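You operate a simulated robot arm through the tools that you are given. There is no shell and no other tool.

Carry out the task below with a simulated robot arm. There is one attempt and no reset: what you move stays moved.

JOB
Put things in order on the top of the wooden row bench. At the end: the spare elbow stands where the yellow wall sample with the blue tag stood; the steel chiller basket stands where the grease pad with a black grip stood; the yellow wall sample with the blue tag stands where the steel chiller basket stood; the grease pad with a black grip is in the flake tub; whatever was shut is shut again. Leave all else as you found it, and nothing knocked over.

The check looks at the end state, three seconds after you hand in, the way a careful person would. Anything else that was tipped, shoved, dropped, spilled or broken makes it a failure.

ROBOT AND FRAMES
A 7-joint arm with a two-finger parallel gripper, fixed in place. Base frame: the origin is at the foot of the arm, x ahead of it, y to its left, z up; the work surface is at about z = 0.86. Units: m, degrees, N and s.
With the tool pointing down near the work surface it reaches from about 0.3 to 0.7 m from the base axis. Its first joint turns from -66.0 to 66.0 degrees. Payload 1.57 kg.
The tool frame sits at the grasp point between the pads (the TCP): z along the fingers, y along the line on which they close. The tips reach 0.03 m beyond it. The gripper opens to 0.11 m. The fingers are 0.024 m wide and 0.012 m thick; the gripper's body (0.048 by 0.112 m) begins 0.078 m behind the TCP.
Orientation is that of the tool frame in the base frame, as a unit quaternion [x, y, z, w]. With the fingers straight down and closing along the base's y, the tool's x points along the base's -x, its y along +y and its z along -z.

CONTROLS
- The arm moves only by the tool send_rows. Its argument "commands" is a list of rows, each a list of 7 numbers: the turn, a rotation vector about the tool's x, y, z in units of 60 degrees (1.0 is 60 degrees), then the shift along the tool's x, y, z in units of 150 mm (1.0 is 150 mm), then the closure, from 0 (fully open) to 1 (shut). In form: [[wx, wy, wz, x, y, z, grip], ...]. A call has 1 to 20 rows; each row is the pose to reach, as a shift and turn from the pose commanded when the call began, along the tool's axes at that moment. A call with a number of a shift or a turn outside -1 to 1 is refused whole. A row lasts 0.2 s, in which the tool goes at most 0.05 m and 8.6 degrees; a call with a longer step from one row to the next is refused whole, and so is a gripper value outside its range. A pose out of reach is approached as far as the arm can. The call stops where the force on the tool passes 40 N (or 10 N more than at its start, if that is more) or the arm is blocked; 0.2 s more then pass. Each finger travels about 0.108 m/s and halts on what it meets, pressing with about 35 N; the grip force reading is that of the motor and also rises with nothing between the fingers. The clock runs only during rows and for 0.2 s after the last one: add rows that repeat a pose to give the fingers time. The reply holds the time, the measured pose of the TCP, the force on the tool along the base axes, the opening and the grip force, in the units named above and with some noise, with the torque about the TCP (base axes, N m) and any sound that the robot's microphone picked up.
- Cameras (640 x 400 px; columns grow to the right, rows downward): "scene" is fixed at [0.1573, -0.3857, 1.4047]; the picture's right is [0.85, -0.52, 0.00], its down [-0.29, -0.48, -0.83] and it looks along [0.43, 0.70, -0.56] (base axes); focal length 338 px, centre (320, 200). "wrist" rides on the gripper at [0.07, 0.016, -0.141] in the tool frame; the picture's right is [-0.23, 0.97, 0.00], its down [-0.85, -0.20, -0.48] and it looks along [-0.47, -0.11, 0.88] (tool axes); focal length 222 px, centre (320, 200). There is no depth. A picture from a camera that has moved, and an enlarged one, comes with that camera's place and axes in the base frame and with its lens.
- grab_frame(camera): a new picture of that camera. No time passes.
- close_up(camera, box): a new picture of the part [left, top, right, bottom] of that camera's present view, enlarged. No time passes.
- sign_off(): hands the job in; it is judged then, once.

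Nothing tells you positions but the pictures and the camera data. Unless the task says otherwise, let go and move clear before handing in.

The tools are called after ">>>" by a JSON object that holds its "method" and its "body". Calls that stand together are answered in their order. send_rows: Moves the arm, as the interface text tells. Its arguments: {"type":"object","properties":{"commands":{"type":"array","items":{"type":"array","items":{"type":"number"}}}},"required":["commands"]} The other tools are called the same way: grab_frame (camera) takes a picture; close_up (camera, box) takes an enlarged picture of a part of a camera's view; sign_off () hands the job in.

At the start:

```text
clock: 0.0
position: [0.3883, 0.2392, 1.1115]
tcp_rot: [0.0, 1.0, 0.001, 0.0]
wrist_force: [-0.5, 0.1, -0.5]
wrist_torque: [0.0, 0.02, -0.03]
gripper_width: 0.11
grip_force: 0.1
```

scene: 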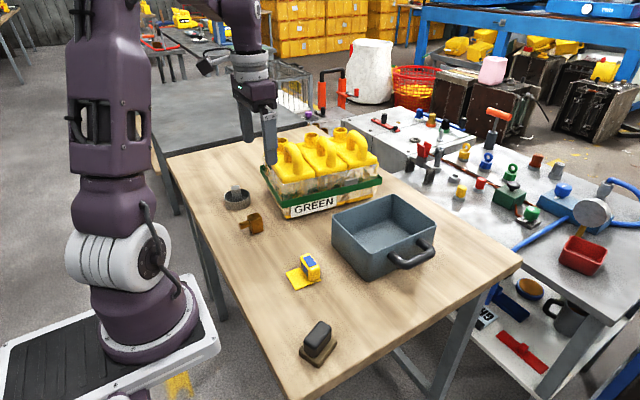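
wrist: 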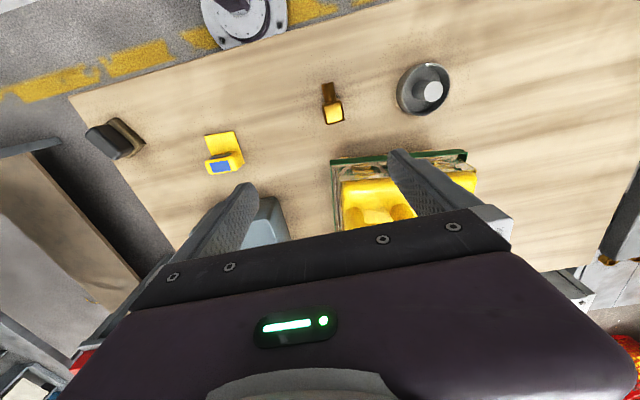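

I see a wooden bench with a grey basket-like dish, a brass elbow, a yellow sample with a blue tag, a black-gripped pad, a green crate of yellow jugs, and a grey tub with a handle. I'll take close-ups first to identify and locate each of them.

>>> {"method": "close_up", "body": {"camera": "scene", "box": [200, 160, 300, 240]}}

>>> {"method": "close_up", "body": {"camera": "scene", "box": [260, 230, 380, 380]}}

>>> {"method": "close_up", "body": {"camera": "scene", "box": [250, 110, 450, 290]}}

>>> {"method": "close_up", "body": {"camera": "wrist", "box": [70, 50, 490, 260]}}

```text
5.00 times, centred on (250, 200) of scene
camera zoom: at [0.1573, -0.3857, 1.4047], right [0.85, -0.52, 0.0], down [-0.29, -0.48, -0.83], along [0.43, 0.7, -0.56], focal length 1690 px, centre (670, 200)
```

zoom: 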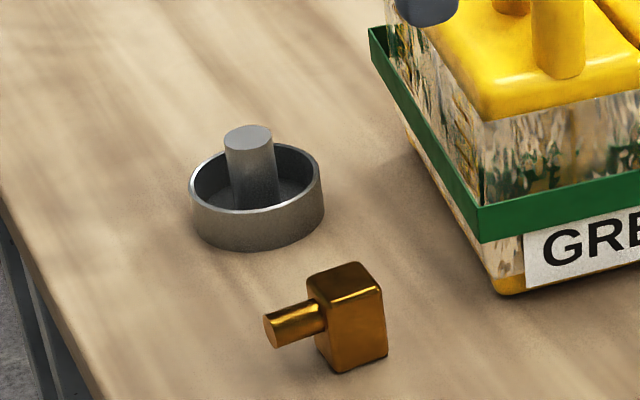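

```text
2.67 times, centred on (320, 305) of scene
camera zoom: at [0.1573, -0.3857, 1.4047], right [0.85, -0.52, 0.0], down [-0.29, -0.48, -0.83], along [0.43, 0.7, -0.56], focal length 902 px, centre (320, -80)
```

zoom: 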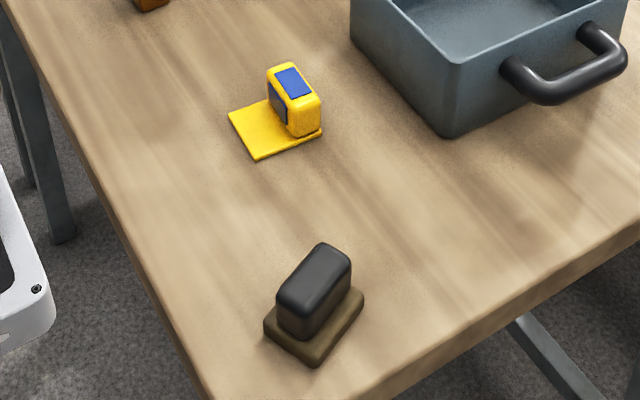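

```text
2.22 times, centred on (350, 200) of scene
camera zoom: at [0.1573, -0.3857, 1.4047], right [0.85, -0.52, 0.0], down [-0.29, -0.48, -0.83], along [0.43, 0.7, -0.56], focal length 751 px, centre (253, 200)
```

zoom: 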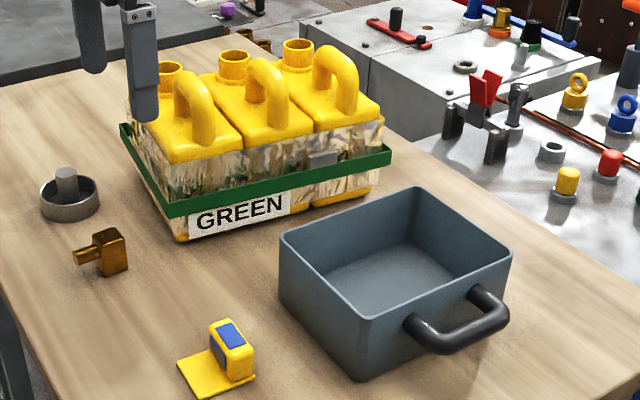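

```text
1.52 times, centred on (280, 155) of wrist
camera zoom: at [0.3193, 0.2554, 1.2541], right [0.23, 0.97, 0.0], down [0.85, -0.2, 0.48], along [0.47, -0.11, -0.88], focal length 338 px, centre (381, 269)
```

zoom: 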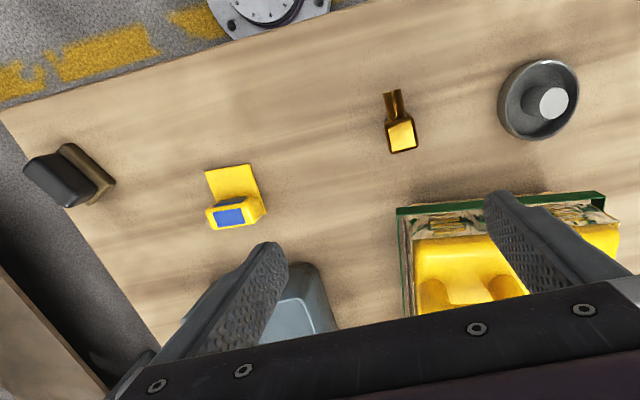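

The round steel dish, brass elbow, yellow sample and black-gripped pad are clear. I need to work out which container is the flake tub, so I'll look more closely at the "GREEN" crate and the grey handled box.

>>> {"method": "close_up", "body": {"camera": "scene", "box": [255, 115, 385, 225]}}

>>> {"method": "close_up", "body": {"camera": "scene", "box": [320, 180, 450, 290]}}

>>> {"method": "close_up", "body": {"camera": "wrist", "box": [310, 130, 490, 240]}}

>>> {"method": "close_up", "body": {"camera": "scene", "box": [400, 130, 640, 380]}}

```text
3.64 times, centred on (320, 170) of scene
camera zoom: at [0.1573, -0.3857, 1.4047], right [0.85, -0.52, 0.0], down [-0.29, -0.48, -0.83], along [0.43, 0.7, -0.56], focal length 1230 px, centre (320, 309)
```

zoom: 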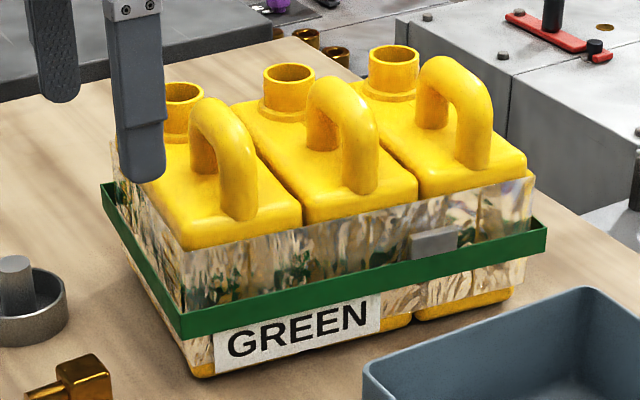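

```text
3.64 times, centred on (385, 235) of scene
camera zoom: at [0.1573, -0.3857, 1.4047], right [0.85, -0.52, 0.0], down [-0.29, -0.48, -0.83], along [0.43, 0.7, -0.56], focal length 1230 px, centre (84, 73)
```

zoom: 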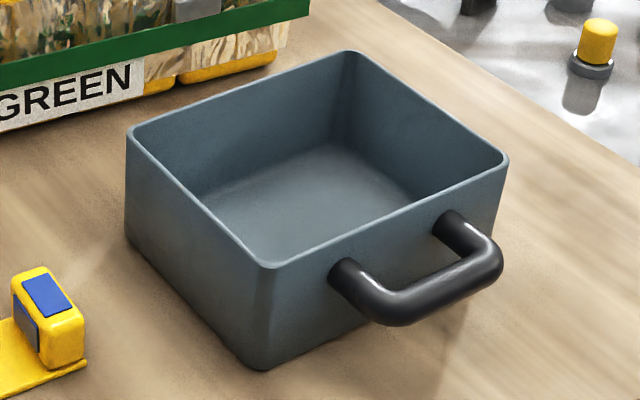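

```text
3.56 times, centred on (400, 185) of wrist
camera zoom: at [0.3193, 0.2554, 1.2541], right [0.23, 0.97, 0.0], down [0.85, -0.2, 0.48], along [0.47, -0.11, -0.88], focal length 790 px, centre (36, 253)
```

zoom: 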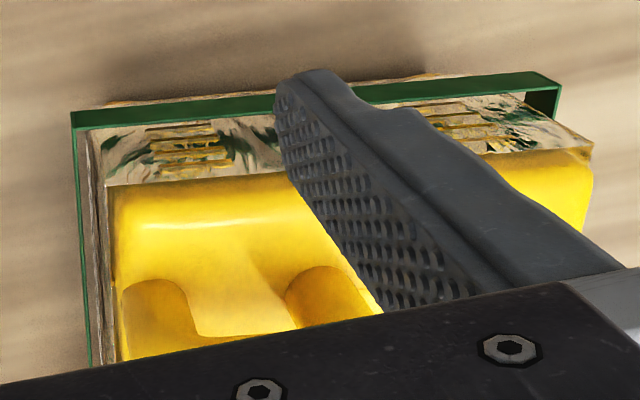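

```text
1.60 times, centred on (520, 255) of scene
camera zoom: at [0.1573, -0.3857, 1.4047], right [0.85, -0.52, 0.0], down [-0.29, -0.48, -0.83], along [0.43, 0.7, -0.56], focal length 541 px, centre (0, 112)
```

zoom: 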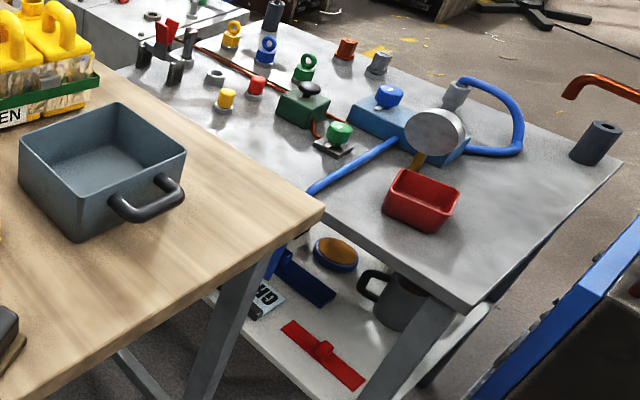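

The flake tub has to be the open grey box with the handle, since the "GREEN" thing is a strapped bundle of jugs. By my estimate the pad is at (0.33, -0.09) turned about 23°, the sample at (0.39, 0.06), the elbow at (0.365, 0.267), the basket at (0.37, 0.403), and the tub spans x 0.50–0.68, y -0.02–0.12. No buffer spot is needed if I go pad, basket, sample, elbow, so I'll move high towards the pad first.

>>> {"method": "send_rows", "body": {"commands": [[0, 0, 0, 0.1, -0.3, 0, 0], [0, 0, 0, 0.2, -0.6, 0, 0], [0, 0, 0, 0.3, -0.9, 0, 0], [0, 0, 0, 0.3, -1.0, 0, 0], [0, 0, 0, 0.3, -1.0, 0, 0]]}}

>>> {"method": "grab_frame", "body": {"camera": "wrist"}}

```text
clock: 1.2
position: [0.3437, 0.0891, 1.1128]
tcp_rot: [-0.001, 1.0, 0.0, 0.0]
wrist_force: [-1.1, -0.6, -0.3]
wrist_torque: [-0.04, 0.01, 0.01]
gripper_width: 0.1099
grip_force: 0.1
```

```text
taken
camera wrist: at [0.2739, 0.1048, 1.2548], right [0.23, 0.97, 0.0], down [0.85, -0.2, 0.48], along [0.47, -0.11, -0.88], focal length 222 px, centre (320, 200)
```

wrist: 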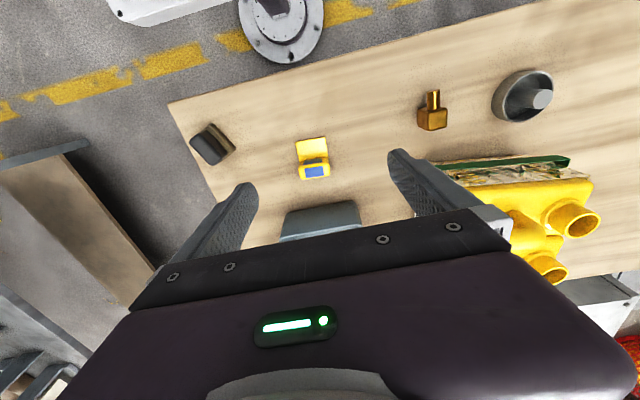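

The arm tracks well and is now above the sample. I'll carry on to above the pad and turn about 23° to line up with it.

>>> {"method": "send_rows", "body": {"commands": [[0, 0, -0.13, 0.02, -0.3, 0, 0], [0, 0, -0.26, 0.05, -0.6, 0, 0], [0, 0, -0.383, 0.08, -0.9, 0, 0], [0, 0, -0.383, 0.08, -1.0, 0, 0], [0, 0, -0.383, 0.08, -1.0, 0, 0]]}}

>>> {"method": "grab_frame", "body": {"camera": "wrist"}}

>>> {"method": "grab_frame", "body": {"camera": "scene"}}

```text
clock: 2.4
position: [0.3326, -0.0619, 1.1129]
tcp_rot: [-0.2, 0.98, 0.0, 0.0]
wrist_force: [-0.2, 0.7, -0.2]
wrist_torque: [0.0, 0.01, 0.02]
gripper_width: 0.1101
grip_force: 0.1
```

```text
taken
camera wrist: at [0.2612, -0.0738, 1.2532], right [-0.17, 0.99, 0.0], down [0.87, 0.15, 0.48], along [0.47, 0.08, -0.88], focal length 222 px, centre (320, 200)
```

wrist: 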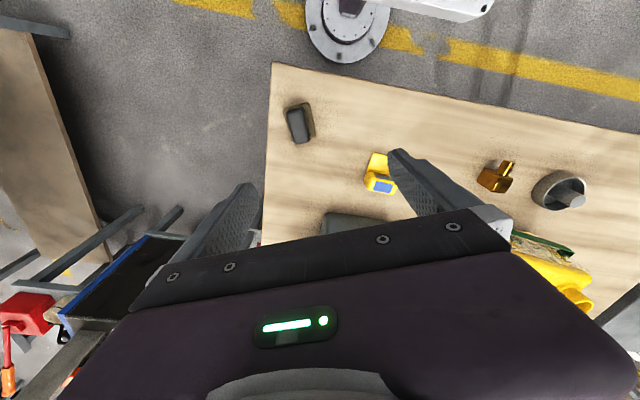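

```text
taken
```

scene: 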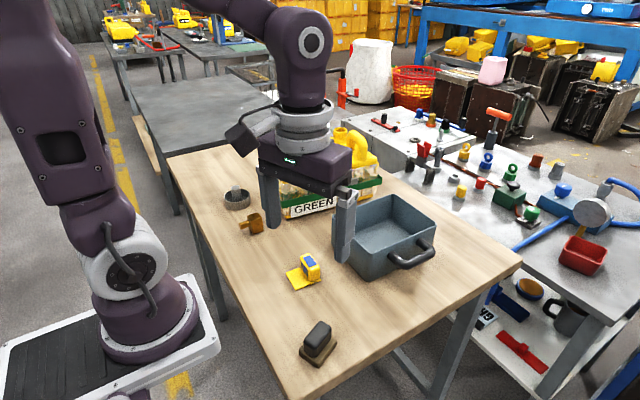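

I'm over the pad with the jaws turned to match. I'll zoom in with the wrist camera to refine its position and angle.

>>> {"method": "close_up", "body": {"camera": "wrist", "box": [258, 85, 338, 155]}}

```text
5.71 times, centred on (298, 120) of wrist
camera zoom: at [0.2612, -0.0738, 1.2532], right [-0.17, 0.99, 0.0], down [0.87, 0.15, 0.48], along [0.47, 0.08, -0.88], focal length 1269 px, centre (446, 657)
```

zoom: 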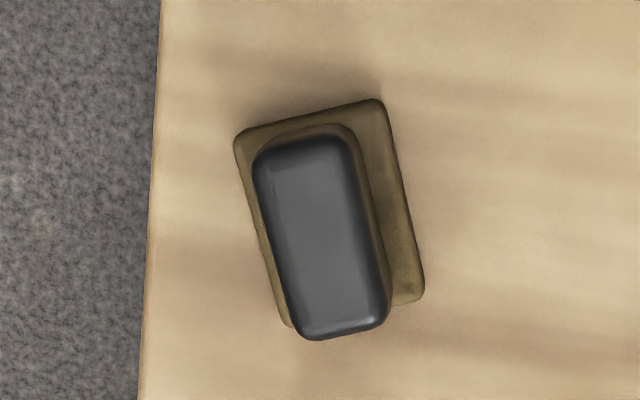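

The pad measures about 54×41 mm, centred at (0.331, -0.094) with a yaw of about 22.5°, and its grip top is near z 0.907. I'll line up over it and lower part way.

>>> {"method": "send_rows", "body": {"commands": [[0, 0, 0, 0.094, -0.194, 0.1, 0], [0, 0, 0, 0.094, -0.194, 0.4, 0], [0, 0, 0, 0.094, -0.194, 0.7, 0], [0, 0, 0, 0.094, -0.194, 0.93, 0], [0, 0, 0, 0.094, -0.194, 0.93, 0]]}}

>>> {"method": "grab_frame", "body": {"camera": "wrist"}}

>>> {"method": "grab_frame", "body": {"camera": "scene"}}

```text
clock: 3.6
position: [0.3306, -0.0901, 0.9744]
tcp_rot: [-0.199, 0.98, 0.001, 0.0]
wrist_force: [0.5, 0.4, 1.0]
wrist_torque: [-0.01, 0.01, -0.01]
gripper_width: 0.1098
grip_force: 0.0
```

```text
taken
camera wrist: at [0.2602, -0.1032, 1.1162], right [-0.17, 0.99, 0.0], down [0.87, 0.15, 0.48], along [0.47, 0.08, -0.88], focal length 222 px, centre (320, 200)
```

wrist: 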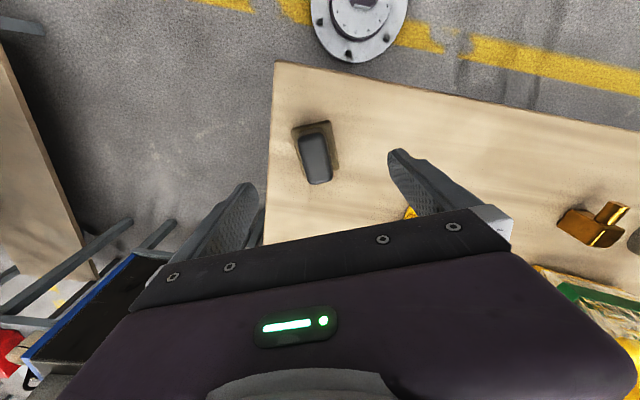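

```text
taken
```

scene: 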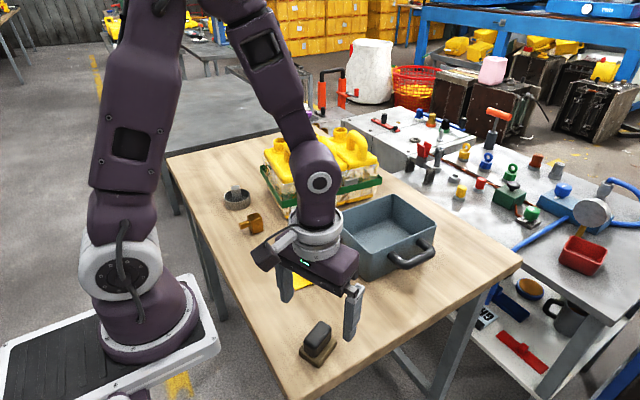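

I'm directly above the pad and it sits centred between the fingers. I'll lower most of the way with settle time, then check the readings.

>>> {"method": "send_rows", "body": {"commands": [[0, 0, 0, 0, 0, 0.15, 0], [0, 0, 0, 0, 0, 0.3, 0], [0, 0, 0, 0, 0, 0.3, 0], [0, 0, 0, 0, 0, 0.3, 0], [0, 0, 0, 0, 0, 0.3, 0]]}}

>>> {"method": "grab_frame", "body": {"camera": "wrist"}}

>>> {"method": "close_up", "body": {"camera": "scene", "box": [240, 230, 400, 380]}}

```text
clock: 4.8
position: [0.3304, -0.0892, 0.9267]
tcp_rot: [-0.2, 0.98, 0.0, 0.0]
wrist_force: [0.1, 0.1, 0.0]
wrist_torque: [0.03, 0.0, -0.01]
gripper_width: 0.1098
grip_force: 0.1
```

```text
taken
camera wrist: at [0.26, -0.102, 1.069], right [-0.17, 0.99, 0.0], down [0.87, 0.15, 0.48], along [0.47, 0.08, -0.88], focal length 222 px, centre (320, 200)
```

wrist: 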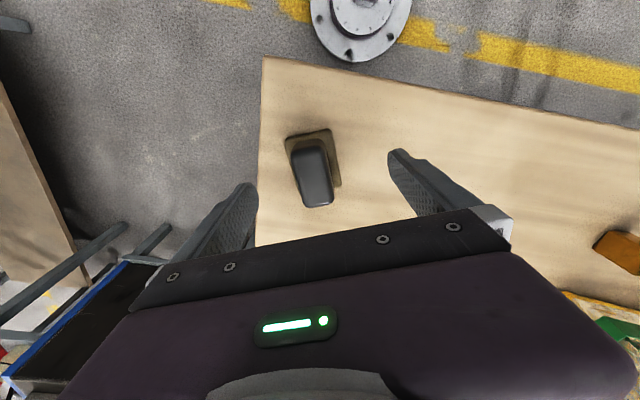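

```text
2.67 times, centred on (320, 305) of scene
camera zoom: at [0.1573, -0.3857, 1.4047], right [0.85, -0.52, 0.0], down [-0.29, -0.48, -0.83], along [0.43, 0.7, -0.56], focal length 902 px, centre (320, -80)
```

zoom: 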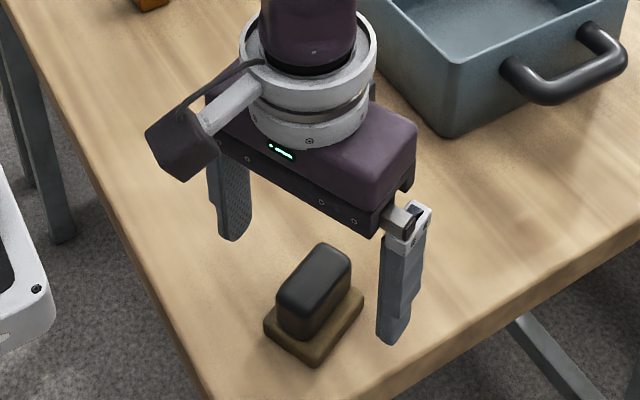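

The pad is about 4 mm to the -y side of the gripper's centre. I'll shift over, lower to about z 0.909 and close on the black grip.

>>> {"method": "send_rows", "body": {"commands": [[0, 0, 0, 0.009, -0.029, 0.0, 0], [0, 0, 0, 0.009, -0.029, 0.12, 0], [0, 0, 0, 0.009, -0.029, 0.12, 0], [0, 0, 0, 0.009, -0.029, 0.12, 0.3], [0, 0, 0, 0.009, -0.029, 0.12, 0.6], [0, 0, 0, 0.009, -0.029, 0.12, 1], [0, 0, 0, 0.009, -0.029, 0.12, 1], [0, 0, 0, 0.009, -0.029, 0.12, 1], [0, 0, 0, 0.009, -0.029, 0.12, 1]]}}

>>> {"method": "grab_frame", "body": {"camera": "wrist"}}

>>> {"method": "close_up", "body": {"camera": "scene", "box": [240, 230, 400, 380]}}

```text
clock: 6.8
position: [0.3305, -0.0957, 0.9086]
tcp_rot: [-0.199, 0.98, 0.0, 0.0]
wrist_force: [-0.2, 0.1, 1.3]
wrist_torque: [-0.06, 0.04, 0.01]
gripper_width: 0.0269
grip_force: 35.1
```

```text
taken
camera wrist: at [0.2605, -0.1087, 1.0514], right [-0.17, 0.99, 0.0], down [0.87, 0.15, 0.48], along [0.47, 0.08, -0.88], focal length 222 px, centre (320, 200)
```

wrist: 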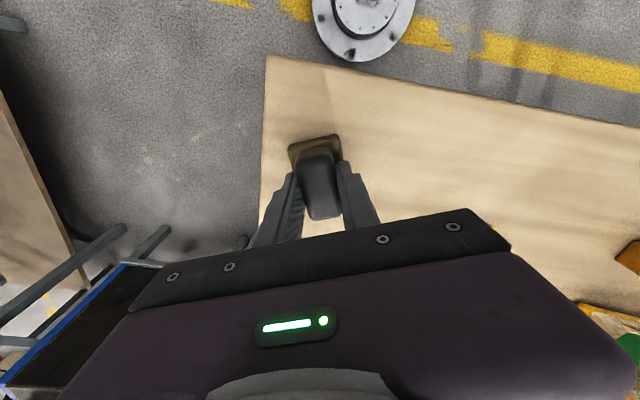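

```text
2.67 times, centred on (320, 305) of scene
camera zoom: at [0.1573, -0.3857, 1.4047], right [0.85, -0.52, 0.0], down [-0.29, -0.48, -0.83], along [0.43, 0.7, -0.56], focal length 902 px, centre (320, -80)
```

zoom: 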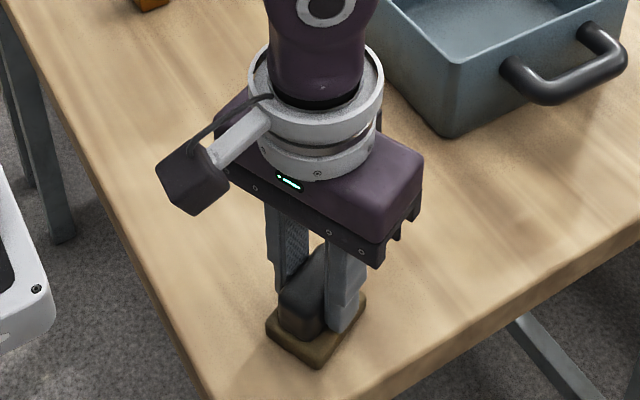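

The pad is gripped at 26.9 mm wide with a steady 35 N. I'll lift it straight up about 0.14 m.

>>> {"method": "send_rows", "body": {"commands": [[0, 0, 0, 0, 0, -0.1, 1], [0, 0, 0, 0, 0, -0.3, 1], [0, 0, 0, 0, 0, -0.6, 1], [0, 0, 0, 0, 0, -0.9, 1], [0, 0, 0, 0, 0, -0.95, 1], [0, 0, 0, 0, 0, -0.95, 1]]}}

>>> {"method": "grab_frame", "body": {"camera": "wrist"}}

>>> {"method": "grab_frame", "body": {"camera": "scene"}}

```text
clock: 8.2
position: [0.3304, -0.0963, 1.0514]
tcp_rot: [-0.199, 0.98, 0.0, 0.0]
wrist_force: [0.0, -0.7, -1.2]
wrist_torque: [0.02, 0.01, 0.01]
gripper_width: 0.0272
grip_force: 35.6
```

```text
taken
camera wrist: at [0.2605, -0.1086, 1.1935], right [-0.17, 0.99, 0.0], down [0.86, 0.15, 0.48], along [0.47, 0.08, -0.88], focal length 222 px, centre (320, 200)
```

wrist: 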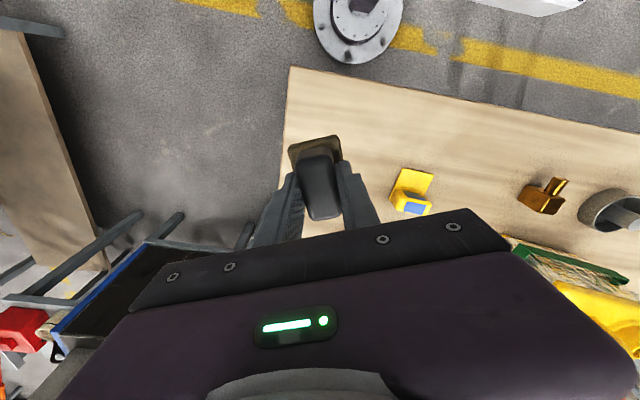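

```text
taken
```

scene: 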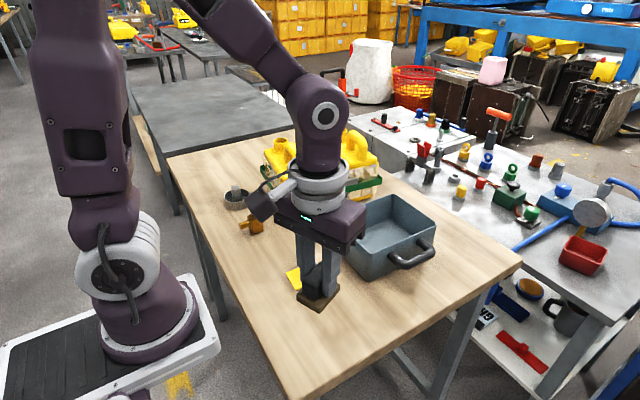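

The pad is up and held securely. I'll carry it towards the tub at this height, squaring the gripper on the way.

>>> {"method": "send_rows", "body": {"commands": [[0, 0, 0.1, -0.2, 0.02, 0, 1], [0, 0, 0.2, -0.45, 0.05, 0, 1], [0, 0, 0.3, -0.7, 0.08, 0, 1], [0, 0, 0.383, -0.95, 0.1, 0, 1], [0, 0, 0.383, -1.0, 0.11, 0, 1], [0, 0, 0.383, -1.0, 0.11, 0, 1]]}}

>>> {"method": "grab_frame", "body": {"camera": "wrist"}}

```text
clock: 9.6
position: [0.4624, -0.0264, 1.0547]
tcp_rot: [-0.001, 1.0, -0.001, 0.0]
wrist_force: [0.5, 0.1, -1.0]
wrist_torque: [0.01, 0.0, 0.01]
gripper_width: 0.027
grip_force: 34.9
```

```text
taken
camera wrist: at [0.3921, -0.0088, 1.1964], right [0.23, 0.97, 0.0], down [0.85, -0.2, 0.48], along [0.47, -0.11, -0.88], focal length 222 px, centre (320, 200)
```

wrist: 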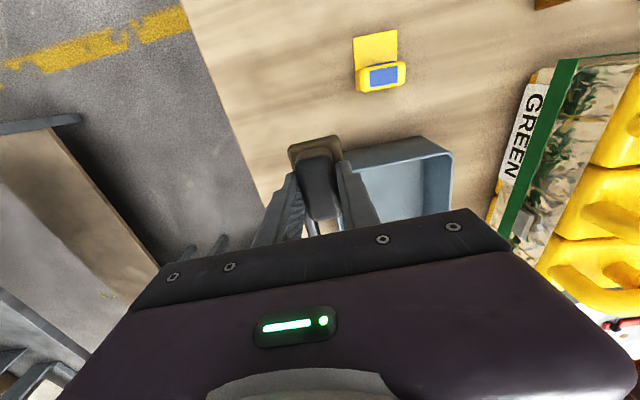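

I'm at the near edge of the tub. I'll continue to above its centre, about (0.588, 0.05).

>>> {"method": "send_rows", "body": {"commands": [[0, 0, 0, -0.17, 0.1, 0, 1], [0, 0, 0, -0.42, 0.26, 0, 1], [0, 0, 0, -0.67, 0.41, 0, 1], [0, 0, 0, -0.837, 0.51, 0, 1], [0, 0, 0, -0.837, 0.51, 0, 1], [0, 0, 0, -0.837, 0.51, 0, 1]]}}

>>> {"method": "grab_frame", "body": {"camera": "wrist"}}

>>> {"method": "grab_frame", "body": {"camera": "scene"}}

```text
clock: 11.0
position: [0.5856, 0.0529, 1.0551]
tcp_rot: [0.0, 1.0, 0.001, -0.001]
wrist_force: [0.2, 0.0, -1.6]
wrist_torque: [0.01, 0.01, -0.01]
gripper_width: 0.0275
grip_force: 35.4
```

```text
taken
camera wrist: at [0.517, 0.0691, 1.1971], right [0.23, 0.97, 0.0], down [0.85, -0.2, 0.48], along [0.47, -0.11, -0.88], focal length 222 px, centre (320, 200)
```

wrist: 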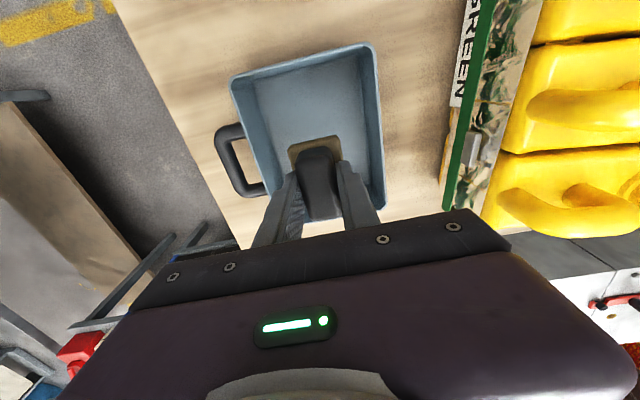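

```text
taken
```

scene: 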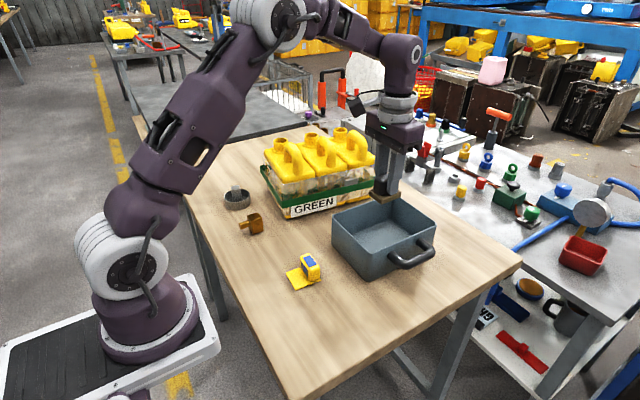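

The pad hangs over the middle of the tub, whose rim spans x 0.50–0.68, y -0.02–0.12. I'll lower it in to just above the floor.

>>> {"method": "send_rows", "body": {"commands": [[0, 0, 0, 0, 0, 0.2, 1], [0, 0, 0, 0, 0, 0.45, 1], [0, 0, 0, 0, 0, 0.65, 1], [0, 0, 0, 0, 0, 0.8, 1], [0, 0, 0, 0, 0, 0.87, 1], [0, 0, 0, 0, 0, 0.87, 1]]}}

>>> {"method": "grab_frame", "body": {"camera": "wrist"}}

>>> {"method": "close_up", "body": {"camera": "scene", "box": [300, 110, 460, 290]}}

```text
clock: 12.4
position: [0.5866, 0.0538, 0.9222]
tcp_rot: [0.0, 1.0, 0.0, 0.0]
wrist_force: [0.0, 0.6, -1.5]
wrist_torque: [0.01, 0.02, 0.03]
gripper_width: 0.027
grip_force: 34.7
```

```text
taken
camera wrist: at [0.5177, 0.0697, 1.0643], right [0.23, 0.97, 0.0], down [0.85, -0.2, 0.48], along [0.47, -0.11, -0.88], focal length 222 px, centre (320, 200)
```

wrist: 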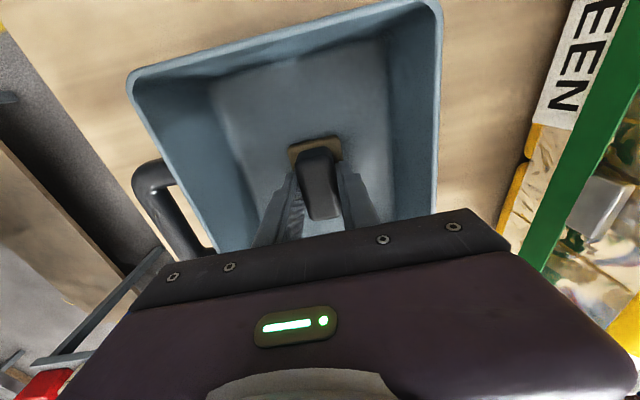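

```text
2.22 times, centred on (380, 200) of scene
camera zoom: at [0.1574, -0.3857, 1.4047], right [0.85, -0.52, 0.0], down [-0.29, -0.48, -0.83], along [0.43, 0.7, -0.56], focal length 751 px, centre (187, 200)
```

zoom: 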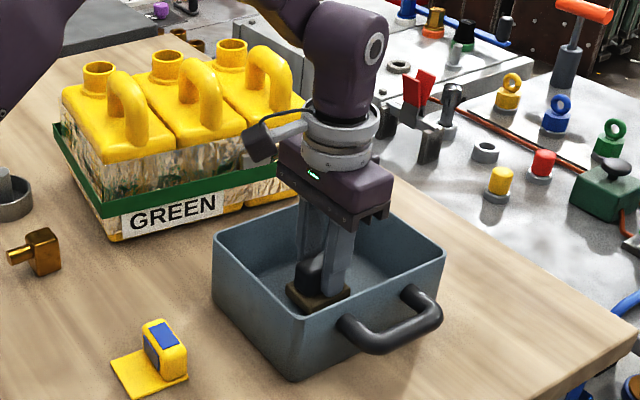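

The pad is inside the tub with its base at about z 0.873. I'll lower it in small steps and watch the force for contact with the floor.

>>> {"method": "send_rows", "body": {"commands": [[0, 0, 0, 0, 0, 0.015, 1], [0, 0, 0, 0, 0, 0.03, 1], [0, 0, 0, 0, 0, 0.03, 1]]}}

```text
clock: 13.2
position: [0.5865, 0.052, 0.9168]
tcp_rot: [0.0, 1.0, 0.0, -0.001]
wrist_force: [0.3, -0.3, -1.1]
wrist_torque: [-0.07, 0.02, -0.01]
gripper_width: 0.0272
grip_force: 35.2
```

No contact yet at 0.917, so I'll go a few millimetres further.

>>> {"method": "send_rows", "body": {"commands": [[0, 0, 0, 0, 0, 0.013, 1], [0, 0, 0, 0, 0, 0.02, 1], [0, 0, 0, 0, 0, 0.02, 1]]}}

```text
clock: 14.0
position: [0.5886, 0.0516, 0.9154]
tcp_rot: [0.0, 1.0, 0.0, 0.001]
wrist_force: [-0.1, -0.7, -0.6]
wrist_torque: [0.02, -0.02, 0.0]
gripper_width: 0.0269
grip_force: 34.7
```

The force is still close to free-hanging. I'll go another 2–3 mm.

>>> {"method": "send_rows", "body": {"commands": [[0, 0, 0, 0, 0, 0.01, 1], [0, 0, 0, 0, 0, 0.018, 1], [0, 0, 0, 0, 0, 0.018, 1]]}}

>>> {"method": "grab_frame", "body": {"camera": "wrist"}}

```text
clock: 14.8
position: [0.5889, 0.0522, 0.9137]
tcp_rot: [-0.001, 1.0, 0.0, 0.002]
wrist_force: [-6.6, -0.4, 31.1]
wrist_torque: [0.0, 0.61, -0.01]
gripper_width: 0.027
grip_force: 35.0
```

```text
taken
camera wrist: at [0.5181, 0.0684, 1.055], right [0.23, 0.97, 0.0], down [0.85, -0.2, 0.48], along [0.47, -0.11, -0.88], focal length 222 px, centre (320, 200)
```

wrist: 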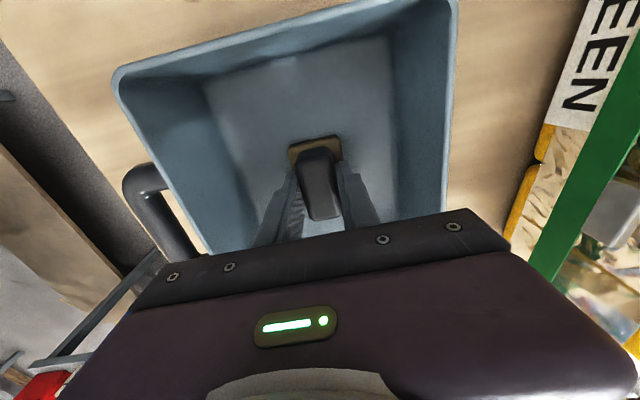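

The floor is reached, with 31 N of contact. I'll ease up about 2 mm and open the fingers gently.

>>> {"method": "send_rows", "body": {"commands": [[0, 0, 0, 0, 0, -0.014, 1], [0, 0, 0, 0, 0, -0.014, 1], [0, 0, 0, 0, 0, -0.014, 0.8], [0, 0, 0, 0, 0, -0.014, 0.6], [0, 0, 0, 0, 0, -0.014, 0.5], [0, 0, 0, 0, 0, -0.014, 0.5]]}}

>>> {"method": "grab_frame", "body": {"camera": "wrist"}}

```text
clock: 16.2
position: [0.5889, 0.0525, 0.913]
tcp_rot: [0.0, 1.0, 0.0, 0.001]
wrist_force: [0.3, 0.7, 0.5]
wrist_torque: [-0.01, -0.01, 0.05]
gripper_width: 0.0549
grip_force: 0.0
```

```text
taken
camera wrist: at [0.5183, 0.0682, 1.0562], right [0.23, 0.97, 0.0], down [0.85, -0.2, 0.48], along [0.47, -0.11, -0.88], focal length 222 px, centre (320, 200)
```

wrist: 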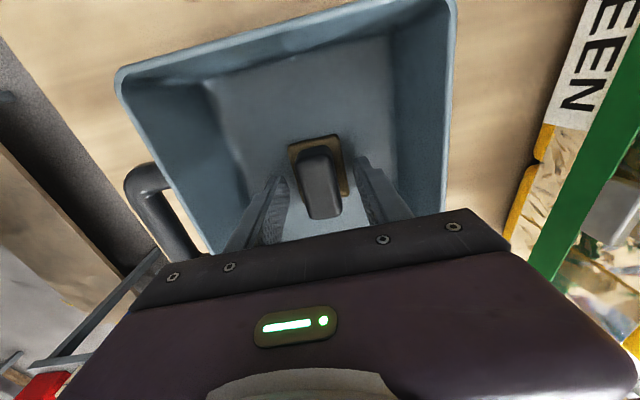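

The pad is standing free in the tub. I'll lift clear straight up.

>>> {"method": "send_rows", "body": {"commands": [[0, 0, 0, 0, 0, -0.1, 0.5], [0, 0, 0, 0, 0, -0.35, 0.5], [0, 0, 0, 0, 0, -0.65, 0.5], [0, 0, 0, 0, 0, -0.95, 0.5], [0, 0, 0, 0, 0, -1.0, 0.5], [0, 0, 0, 0, 0, -1.0, 0.5]]}}

>>> {"method": "grab_frame", "body": {"camera": "wrist"}}

>>> {"method": "grab_frame", "body": {"camera": "scene"}}

```text
clock: 17.6
position: [0.5888, 0.0518, 1.0635]
tcp_rot: [0.0, 1.0, 0.0, 0.0]
wrist_force: [-0.6, 0.7, 0.3]
wrist_torque: [0.0, 0.02, 0.03]
gripper_width: 0.055
grip_force: 0.0
```

```text
taken
camera wrist: at [0.5187, 0.0678, 1.2064], right [0.23, 0.97, 0.0], down [0.85, -0.2, 0.48], along [0.47, -0.11, -0.88], focal length 222 px, centre (320, 200)
```

wrist: 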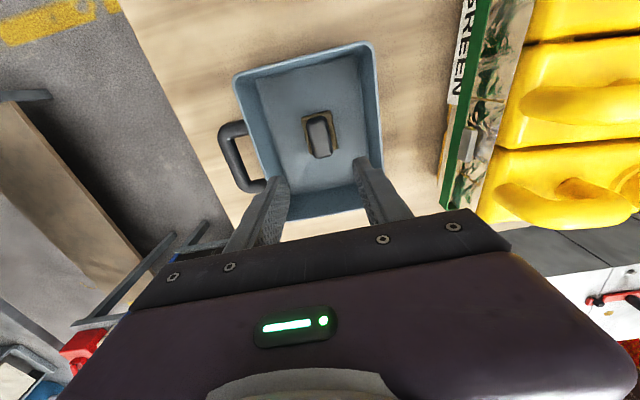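

```text
taken
```

scene: 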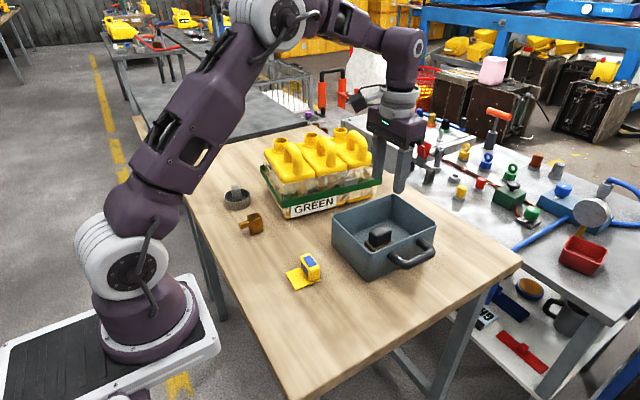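

The pad sits upright in the tub and the tub hasn't shifted. I'll pull back in x and then travel left to the steel basket, staying clear of the jugs.

>>> {"method": "send_rows", "body": {"commands": [[0, 0, 0, 0.25, 0, -0.1, 0.5], [0, 0, 0, 0.5, 0, -0.2, 0.5], [0, 0, 0, 0.75, 0, -0.3, 0.5], [0, 0, 0, 1.0, 0, -0.35, 0.5], [0, 0, 0, 1.0, 0, -0.35, 0.5]]}}

>>> {"method": "send_rows", "body": {"commands": [[0, 0, 0, 0.25, 0.1, 0, 0.5], [0, 0, 0, 0.46, 0.25, 0, 0.5], [0, 0, 0, 0.46, 0.55, 0, 0.5], [0, 0, 0, 0.46, 0.85, 0, 0.5], [0, 0, 0, 0.46, 1.0, 0, 0.5], [0, 0, 0, 0.46, 1.0, 0, 0.5]]}}

>>> {"method": "grab_frame", "body": {"camera": "wrist"}}

```text
clock: 18.8
position: [0.4383, 0.0544, 1.1158]
tcp_rot: [0.0, 1.0, 0.0, 0.0]
wrist_force: [-0.2, -0.8, -0.9]
wrist_torque: [0.01, 0.01, 0.01]
gripper_width: 0.055
grip_force: 0.1
```

```text
clock: 20.2
position: [0.3709, 0.2054, 1.1152]
tcp_rot: [-0.001, 1.0, 0.0, 0.001]
wrist_force: [-0.2, 0.3, -0.2]
wrist_torque: [0.0, 0.02, -0.01]
gripper_width: 0.0553
grip_force: 0.0
```

```text
taken
camera wrist: at [0.3015, 0.2213, 1.2568], right [0.23, 0.97, 0.0], down [0.85, -0.2, 0.48], along [0.47, -0.11, -0.88], focal length 222 px, centre (320, 200)
```

wrist: 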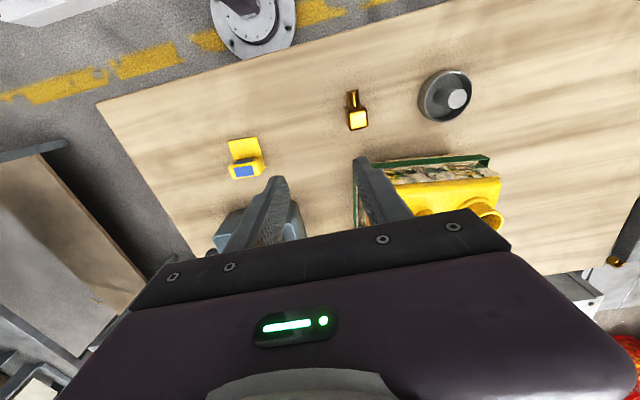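

I'm passing over the elbow and the basket is ahead on the left. I'll continue in +y.

>>> {"method": "send_rows", "body": {"commands": [[0, 0, 0, 0, 0.2, 0, 0.5], [0, 0, 0, 0, 0.5, 0, 0.5], [0, 0, 0, 0, 0.8, 0, 0.5], [0, 0, 0, 0, 1.0, 0, 0.5], [0, 0, 0, 0, 1.0, 0, 0.5], [0, 0, 0, 0, 1.0, 0, 0.5]]}}

>>> {"method": "grab_frame", "body": {"camera": "wrist"}}

>>> {"method": "grab_frame", "body": {"camera": "scene"}}

```text
clock: 21.6
position: [0.3689, 0.3536, 1.117]
tcp_rot: [0.0, 1.0, 0.0, 0.0]
wrist_force: [-0.9, 0.2, -0.4]
wrist_torque: [0.01, 0.04, 0.0]
gripper_width: 0.055
grip_force: 0.0
```

```text
taken
camera wrist: at [0.2992, 0.3696, 1.2583], right [0.23, 0.97, 0.0], down [0.85, -0.2, 0.48], along [0.47, -0.11, -0.88], focal length 222 px, centre (320, 200)
```

wrist: 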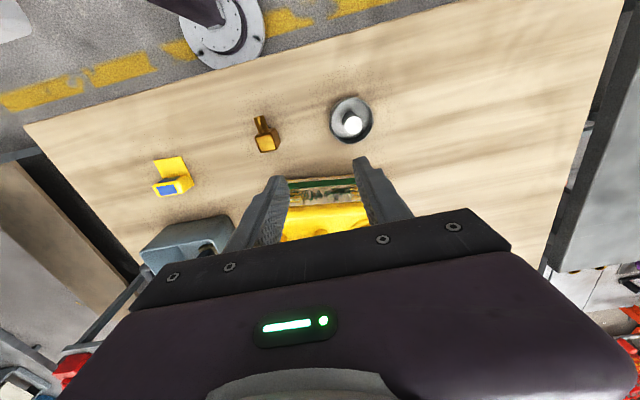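

```text
taken
```

scene: 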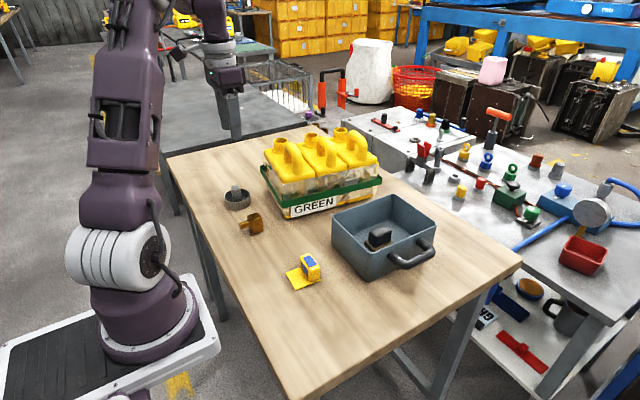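

Now I'll zoom in with the wrist camera on the basket, and on the elbow and sample as well, to refine their positions.

>>> {"method": "close_up", "body": {"camera": "wrist", "box": [311, 85, 391, 155]}}

>>> {"method": "close_up", "body": {"camera": "wrist", "box": [225, 95, 305, 165]}}

>>> {"method": "close_up", "body": {"camera": "wrist", "box": [131, 140, 211, 210]}}

```text
5.71 times, centred on (351, 120) of wrist
camera zoom: at [0.2992, 0.3696, 1.2583], right [0.23, 0.97, 0.0], down [0.85, -0.2, 0.48], along [0.47, -0.11, -0.88], focal length 1269 px, centre (143, 657)
```

zoom: 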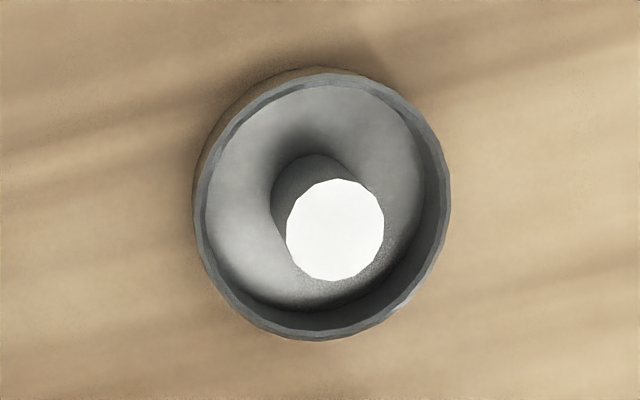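

```text
5.71 times, centred on (265, 130) of wrist
camera zoom: at [0.2992, 0.3696, 1.2583], right [0.23, 0.97, 0.0], down [0.85, -0.2, 0.48], along [0.47, -0.11, -0.88], focal length 1269 px, centre (634, 600)
```

zoom: 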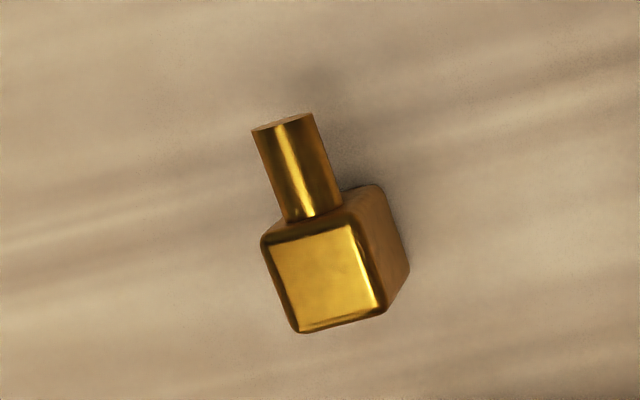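

```text
5.71 times, centred on (171, 175) of wrist
camera zoom: at [0.2992, 0.3696, 1.2583], right [0.23, 0.97, 0.0], down [0.85, -0.2, 0.48], along [0.47, -0.11, -0.88], focal length 1269 px, centre (1171, 343)
```

zoom: 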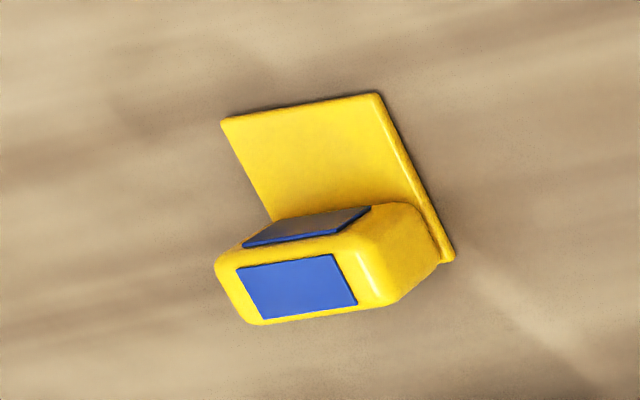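

The basket is centred at (0.370, 0.404): rim about 74 mm across at z≈0.886, with a 25 mm post topping out near z 0.915. The elbow block is at (0.369, 0.264) and the sample plate at (0.390, 0.064), turned about -4°. I'll line up over the basket's post and come down part way.

>>> {"method": "send_rows", "body": {"commands": [[0, 0, 0, -0.005, 0.17, 0, 0.5], [0, 0, 0, -0.005, 0.336, 0.1, 0.5], [0, 0, 0, -0.005, 0.336, 0.35, 0.5], [0, 0, 0, -0.005, 0.336, 0.6, 0.5], [0, 0, 0, -0.005, 0.336, 0.85, 0.5], [0, 0, 0, -0.005, 0.336, 0.93, 0.5], [0, 0, 0, -0.005, 0.336, 0.93, 0.5], [0, 0, 0, -0.005, 0.336, 0.93, 0.5]]}}

>>> {"method": "grab_frame", "body": {"camera": "wrist"}}

>>> {"method": "close_up", "body": {"camera": "scene", "box": [170, 80, 330, 240]}}

```text
clock: 23.4
position: [0.3704, 0.4037, 0.9779]
tcp_rot: [0.0, 1.0, -0.001, 0.001]
wrist_force: [0.4, 0.5, 0.2]
wrist_torque: [0.05, 0.01, -0.03]
gripper_width: 0.055
grip_force: 0.0
```

```text
taken
camera wrist: at [0.3004, 0.4196, 1.1199], right [0.23, 0.97, 0.0], down [0.85, -0.2, 0.48], along [0.47, -0.11, -0.88], focal length 222 px, centre (320, 200)
```

wrist: 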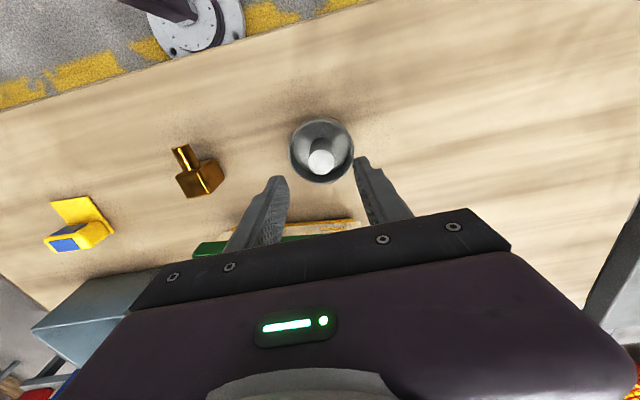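

```text
2.50 times, centred on (250, 160) of scene
camera zoom: at [0.1573, -0.3857, 1.4047], right [0.85, -0.52, 0.0], down [-0.29, -0.48, -0.83], along [0.43, 0.7, -0.56], focal length 845 px, centre (495, 300)
```

zoom: 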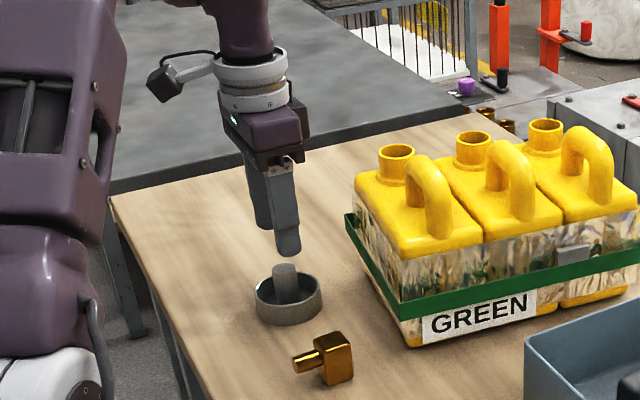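

The post is right between the fingers. I'll lower to about z 0.919, keeping the fingertips just above the dish rim, and close on the post.

>>> {"method": "send_rows", "body": {"commands": [[0, 0, 0, -0.003, 0.003, 0.15, 0.5], [0, 0, 0, -0.003, 0.003, 0.3, 0.5], [0, 0, 0, -0.003, 0.003, 0.39, 0.5], [0, 0, 0, -0.003, 0.003, 0.39, 0.5], [0, 0, 0, -0.003, 0.003, 0.39, 0.5]]}}

>>> {"method": "grab_frame", "body": {"camera": "wrist"}}

>>> {"method": "close_up", "body": {"camera": "scene", "box": [190, 130, 290, 230]}}

```text
clock: 24.6
position: [0.37, 0.4018, 0.9197]
tcp_rot: [0.0, 1.0, 0.0, 0.0]
wrist_force: [-0.3, 0.8, -0.9]
wrist_torque: [0.01, 0.0, 0.02]
gripper_width: 0.0549
grip_force: 0.1
```

```text
taken
camera wrist: at [0.3001, 0.4181, 1.061], right [0.23, 0.97, 0.0], down [0.85, -0.2, 0.48], along [0.47, -0.11, -0.88], focal length 222 px, centre (320, 200)
```

wrist: 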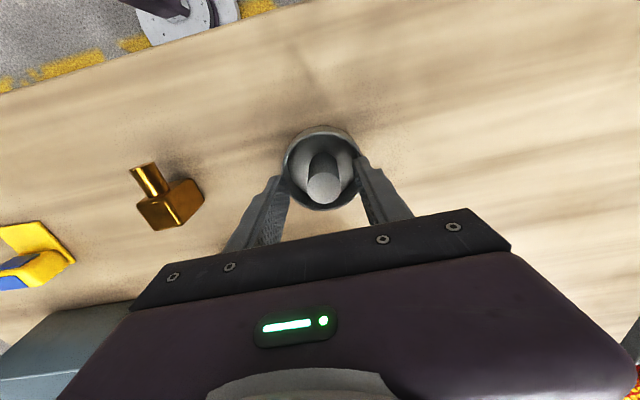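

```text
4.00 times, centred on (240, 180) of scene
camera zoom: at [0.1573, -0.3857, 1.4047], right [0.85, -0.52, 0.0], down [-0.29, -0.48, -0.83], along [0.43, 0.7, -0.56], focal length 1352 px, centre (640, 280)
```

zoom: 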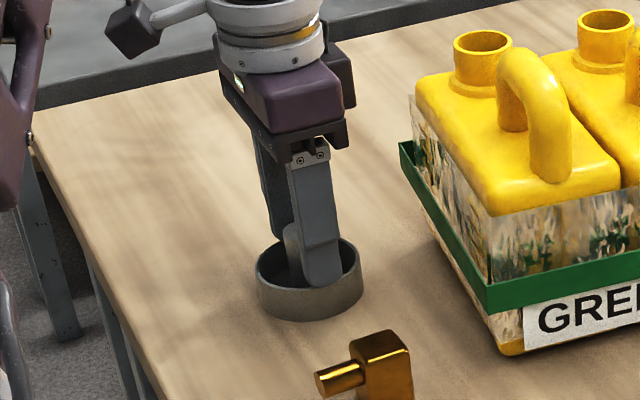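

The fingers straddle the post above the rim. I'll nudge 2 mm in +y and close.

>>> {"method": "send_rows", "body": {"commands": [[0, 0, 0, 0, 0.014, 0, 0.5], [0, 0, 0, 0, 0.014, 0, 0.5], [0, 0, 0, 0, 0.014, 0, 0.65], [0, 0, 0, 0, 0.014, 0, 0.8], [0, 0, 0, 0, 0.014, 0, 1], [0, 0, 0, 0, 0.014, 0, 1], [0, 0, 0, 0, 0.014, 0, 1]]}}

>>> {"method": "grab_frame", "body": {"camera": "wrist"}}

>>> {"method": "close_up", "body": {"camera": "scene", "box": [190, 130, 290, 230]}}

```text
clock: 26.2
position: [0.3694, 0.4048, 0.9176]
tcp_rot: [0.001, 1.0, 0.0, 0.0]
wrist_force: [-0.6, 0.0, 0.2]
wrist_torque: [0.02, -0.02, 0.01]
gripper_width: 0.0249
grip_force: 35.3
```

```text
taken
camera wrist: at [0.3001, 0.4212, 1.0599], right [0.23, 0.97, 0.0], down [0.85, -0.2, 0.48], along [0.47, -0.11, -0.88], focal length 222 px, centre (320, 200)
```

wrist: 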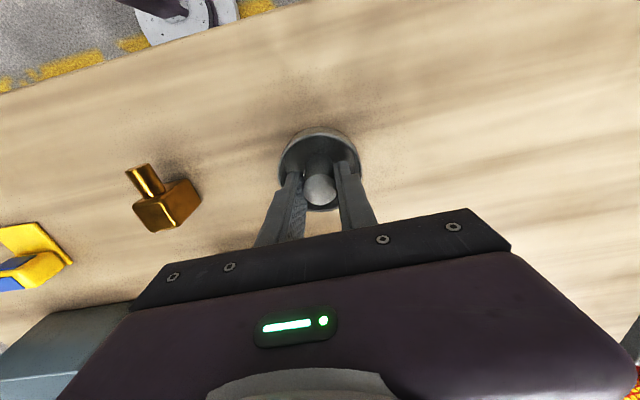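

```text
4.00 times, centred on (240, 180) of scene
camera zoom: at [0.1573, -0.3857, 1.4047], right [0.85, -0.52, 0.0], down [-0.29, -0.48, -0.83], along [0.43, 0.7, -0.56], focal length 1352 px, centre (640, 280)
```

zoom: 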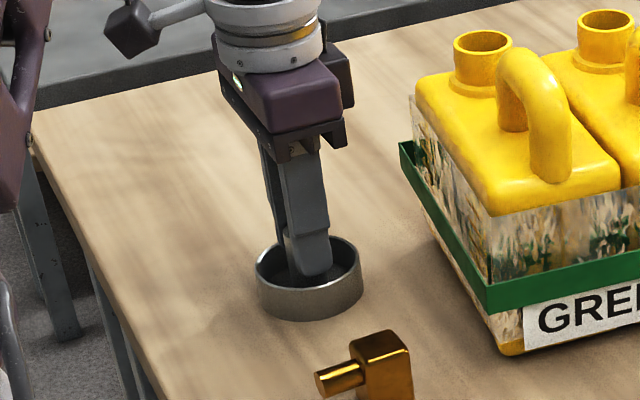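

The basket's post is held at 24.9 mm with a firm grip. I'll lift slowly first, then go higher.

>>> {"method": "send_rows", "body": {"commands": [[0, 0, 0, 0, 0, -0.05, 1], [0, 0, 0, 0, 0, -0.15, 1], [0, 0, 0, 0, 0, -0.3, 1], [0, 0, 0, 0, 0, -0.55, 1], [0, 0, 0, 0, 0, -0.8, 1], [0, 0, 0, 0, 0, -0.95, 1], [0, 0, 0, 0, 0, -0.95, 1]]}}

>>> {"method": "grab_frame", "body": {"camera": "wrist"}}

>>> {"method": "grab_frame", "body": {"camera": "scene"}}

```text
clock: 27.8
position: [0.3732, 0.4057, 1.0614]
tcp_rot: [0.0, 1.0, 0.0, 0.0]
wrist_force: [0.3, 0.1, -0.5]
wrist_torque: [0.0, -0.05, 0.01]
gripper_width: 0.0246
grip_force: 34.9
```

```text
taken
camera wrist: at [0.303, 0.4219, 1.2025], right [0.23, 0.97, 0.0], down [0.85, -0.2, 0.48], along [0.47, -0.11, -0.88], focal length 222 px, centre (320, 200)
```

wrist: 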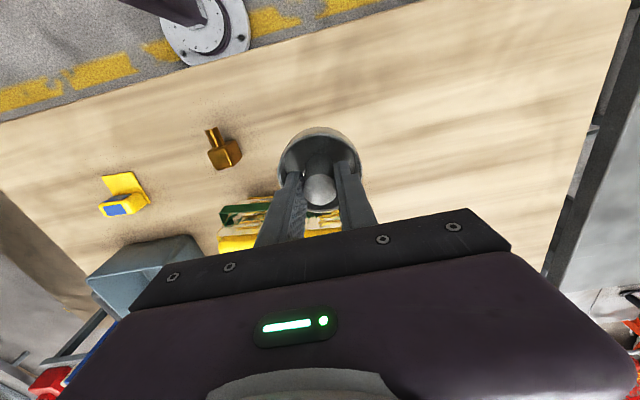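

```text
taken
```

scene: 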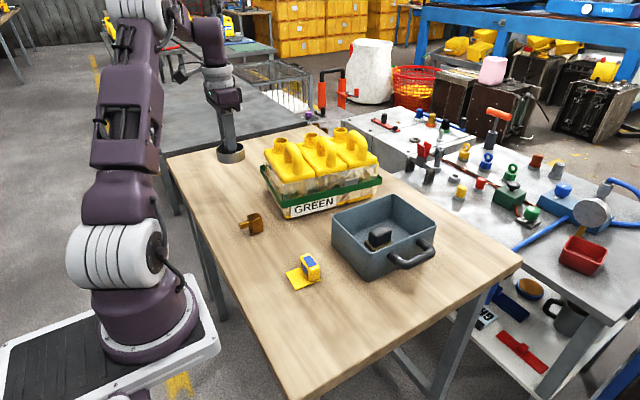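

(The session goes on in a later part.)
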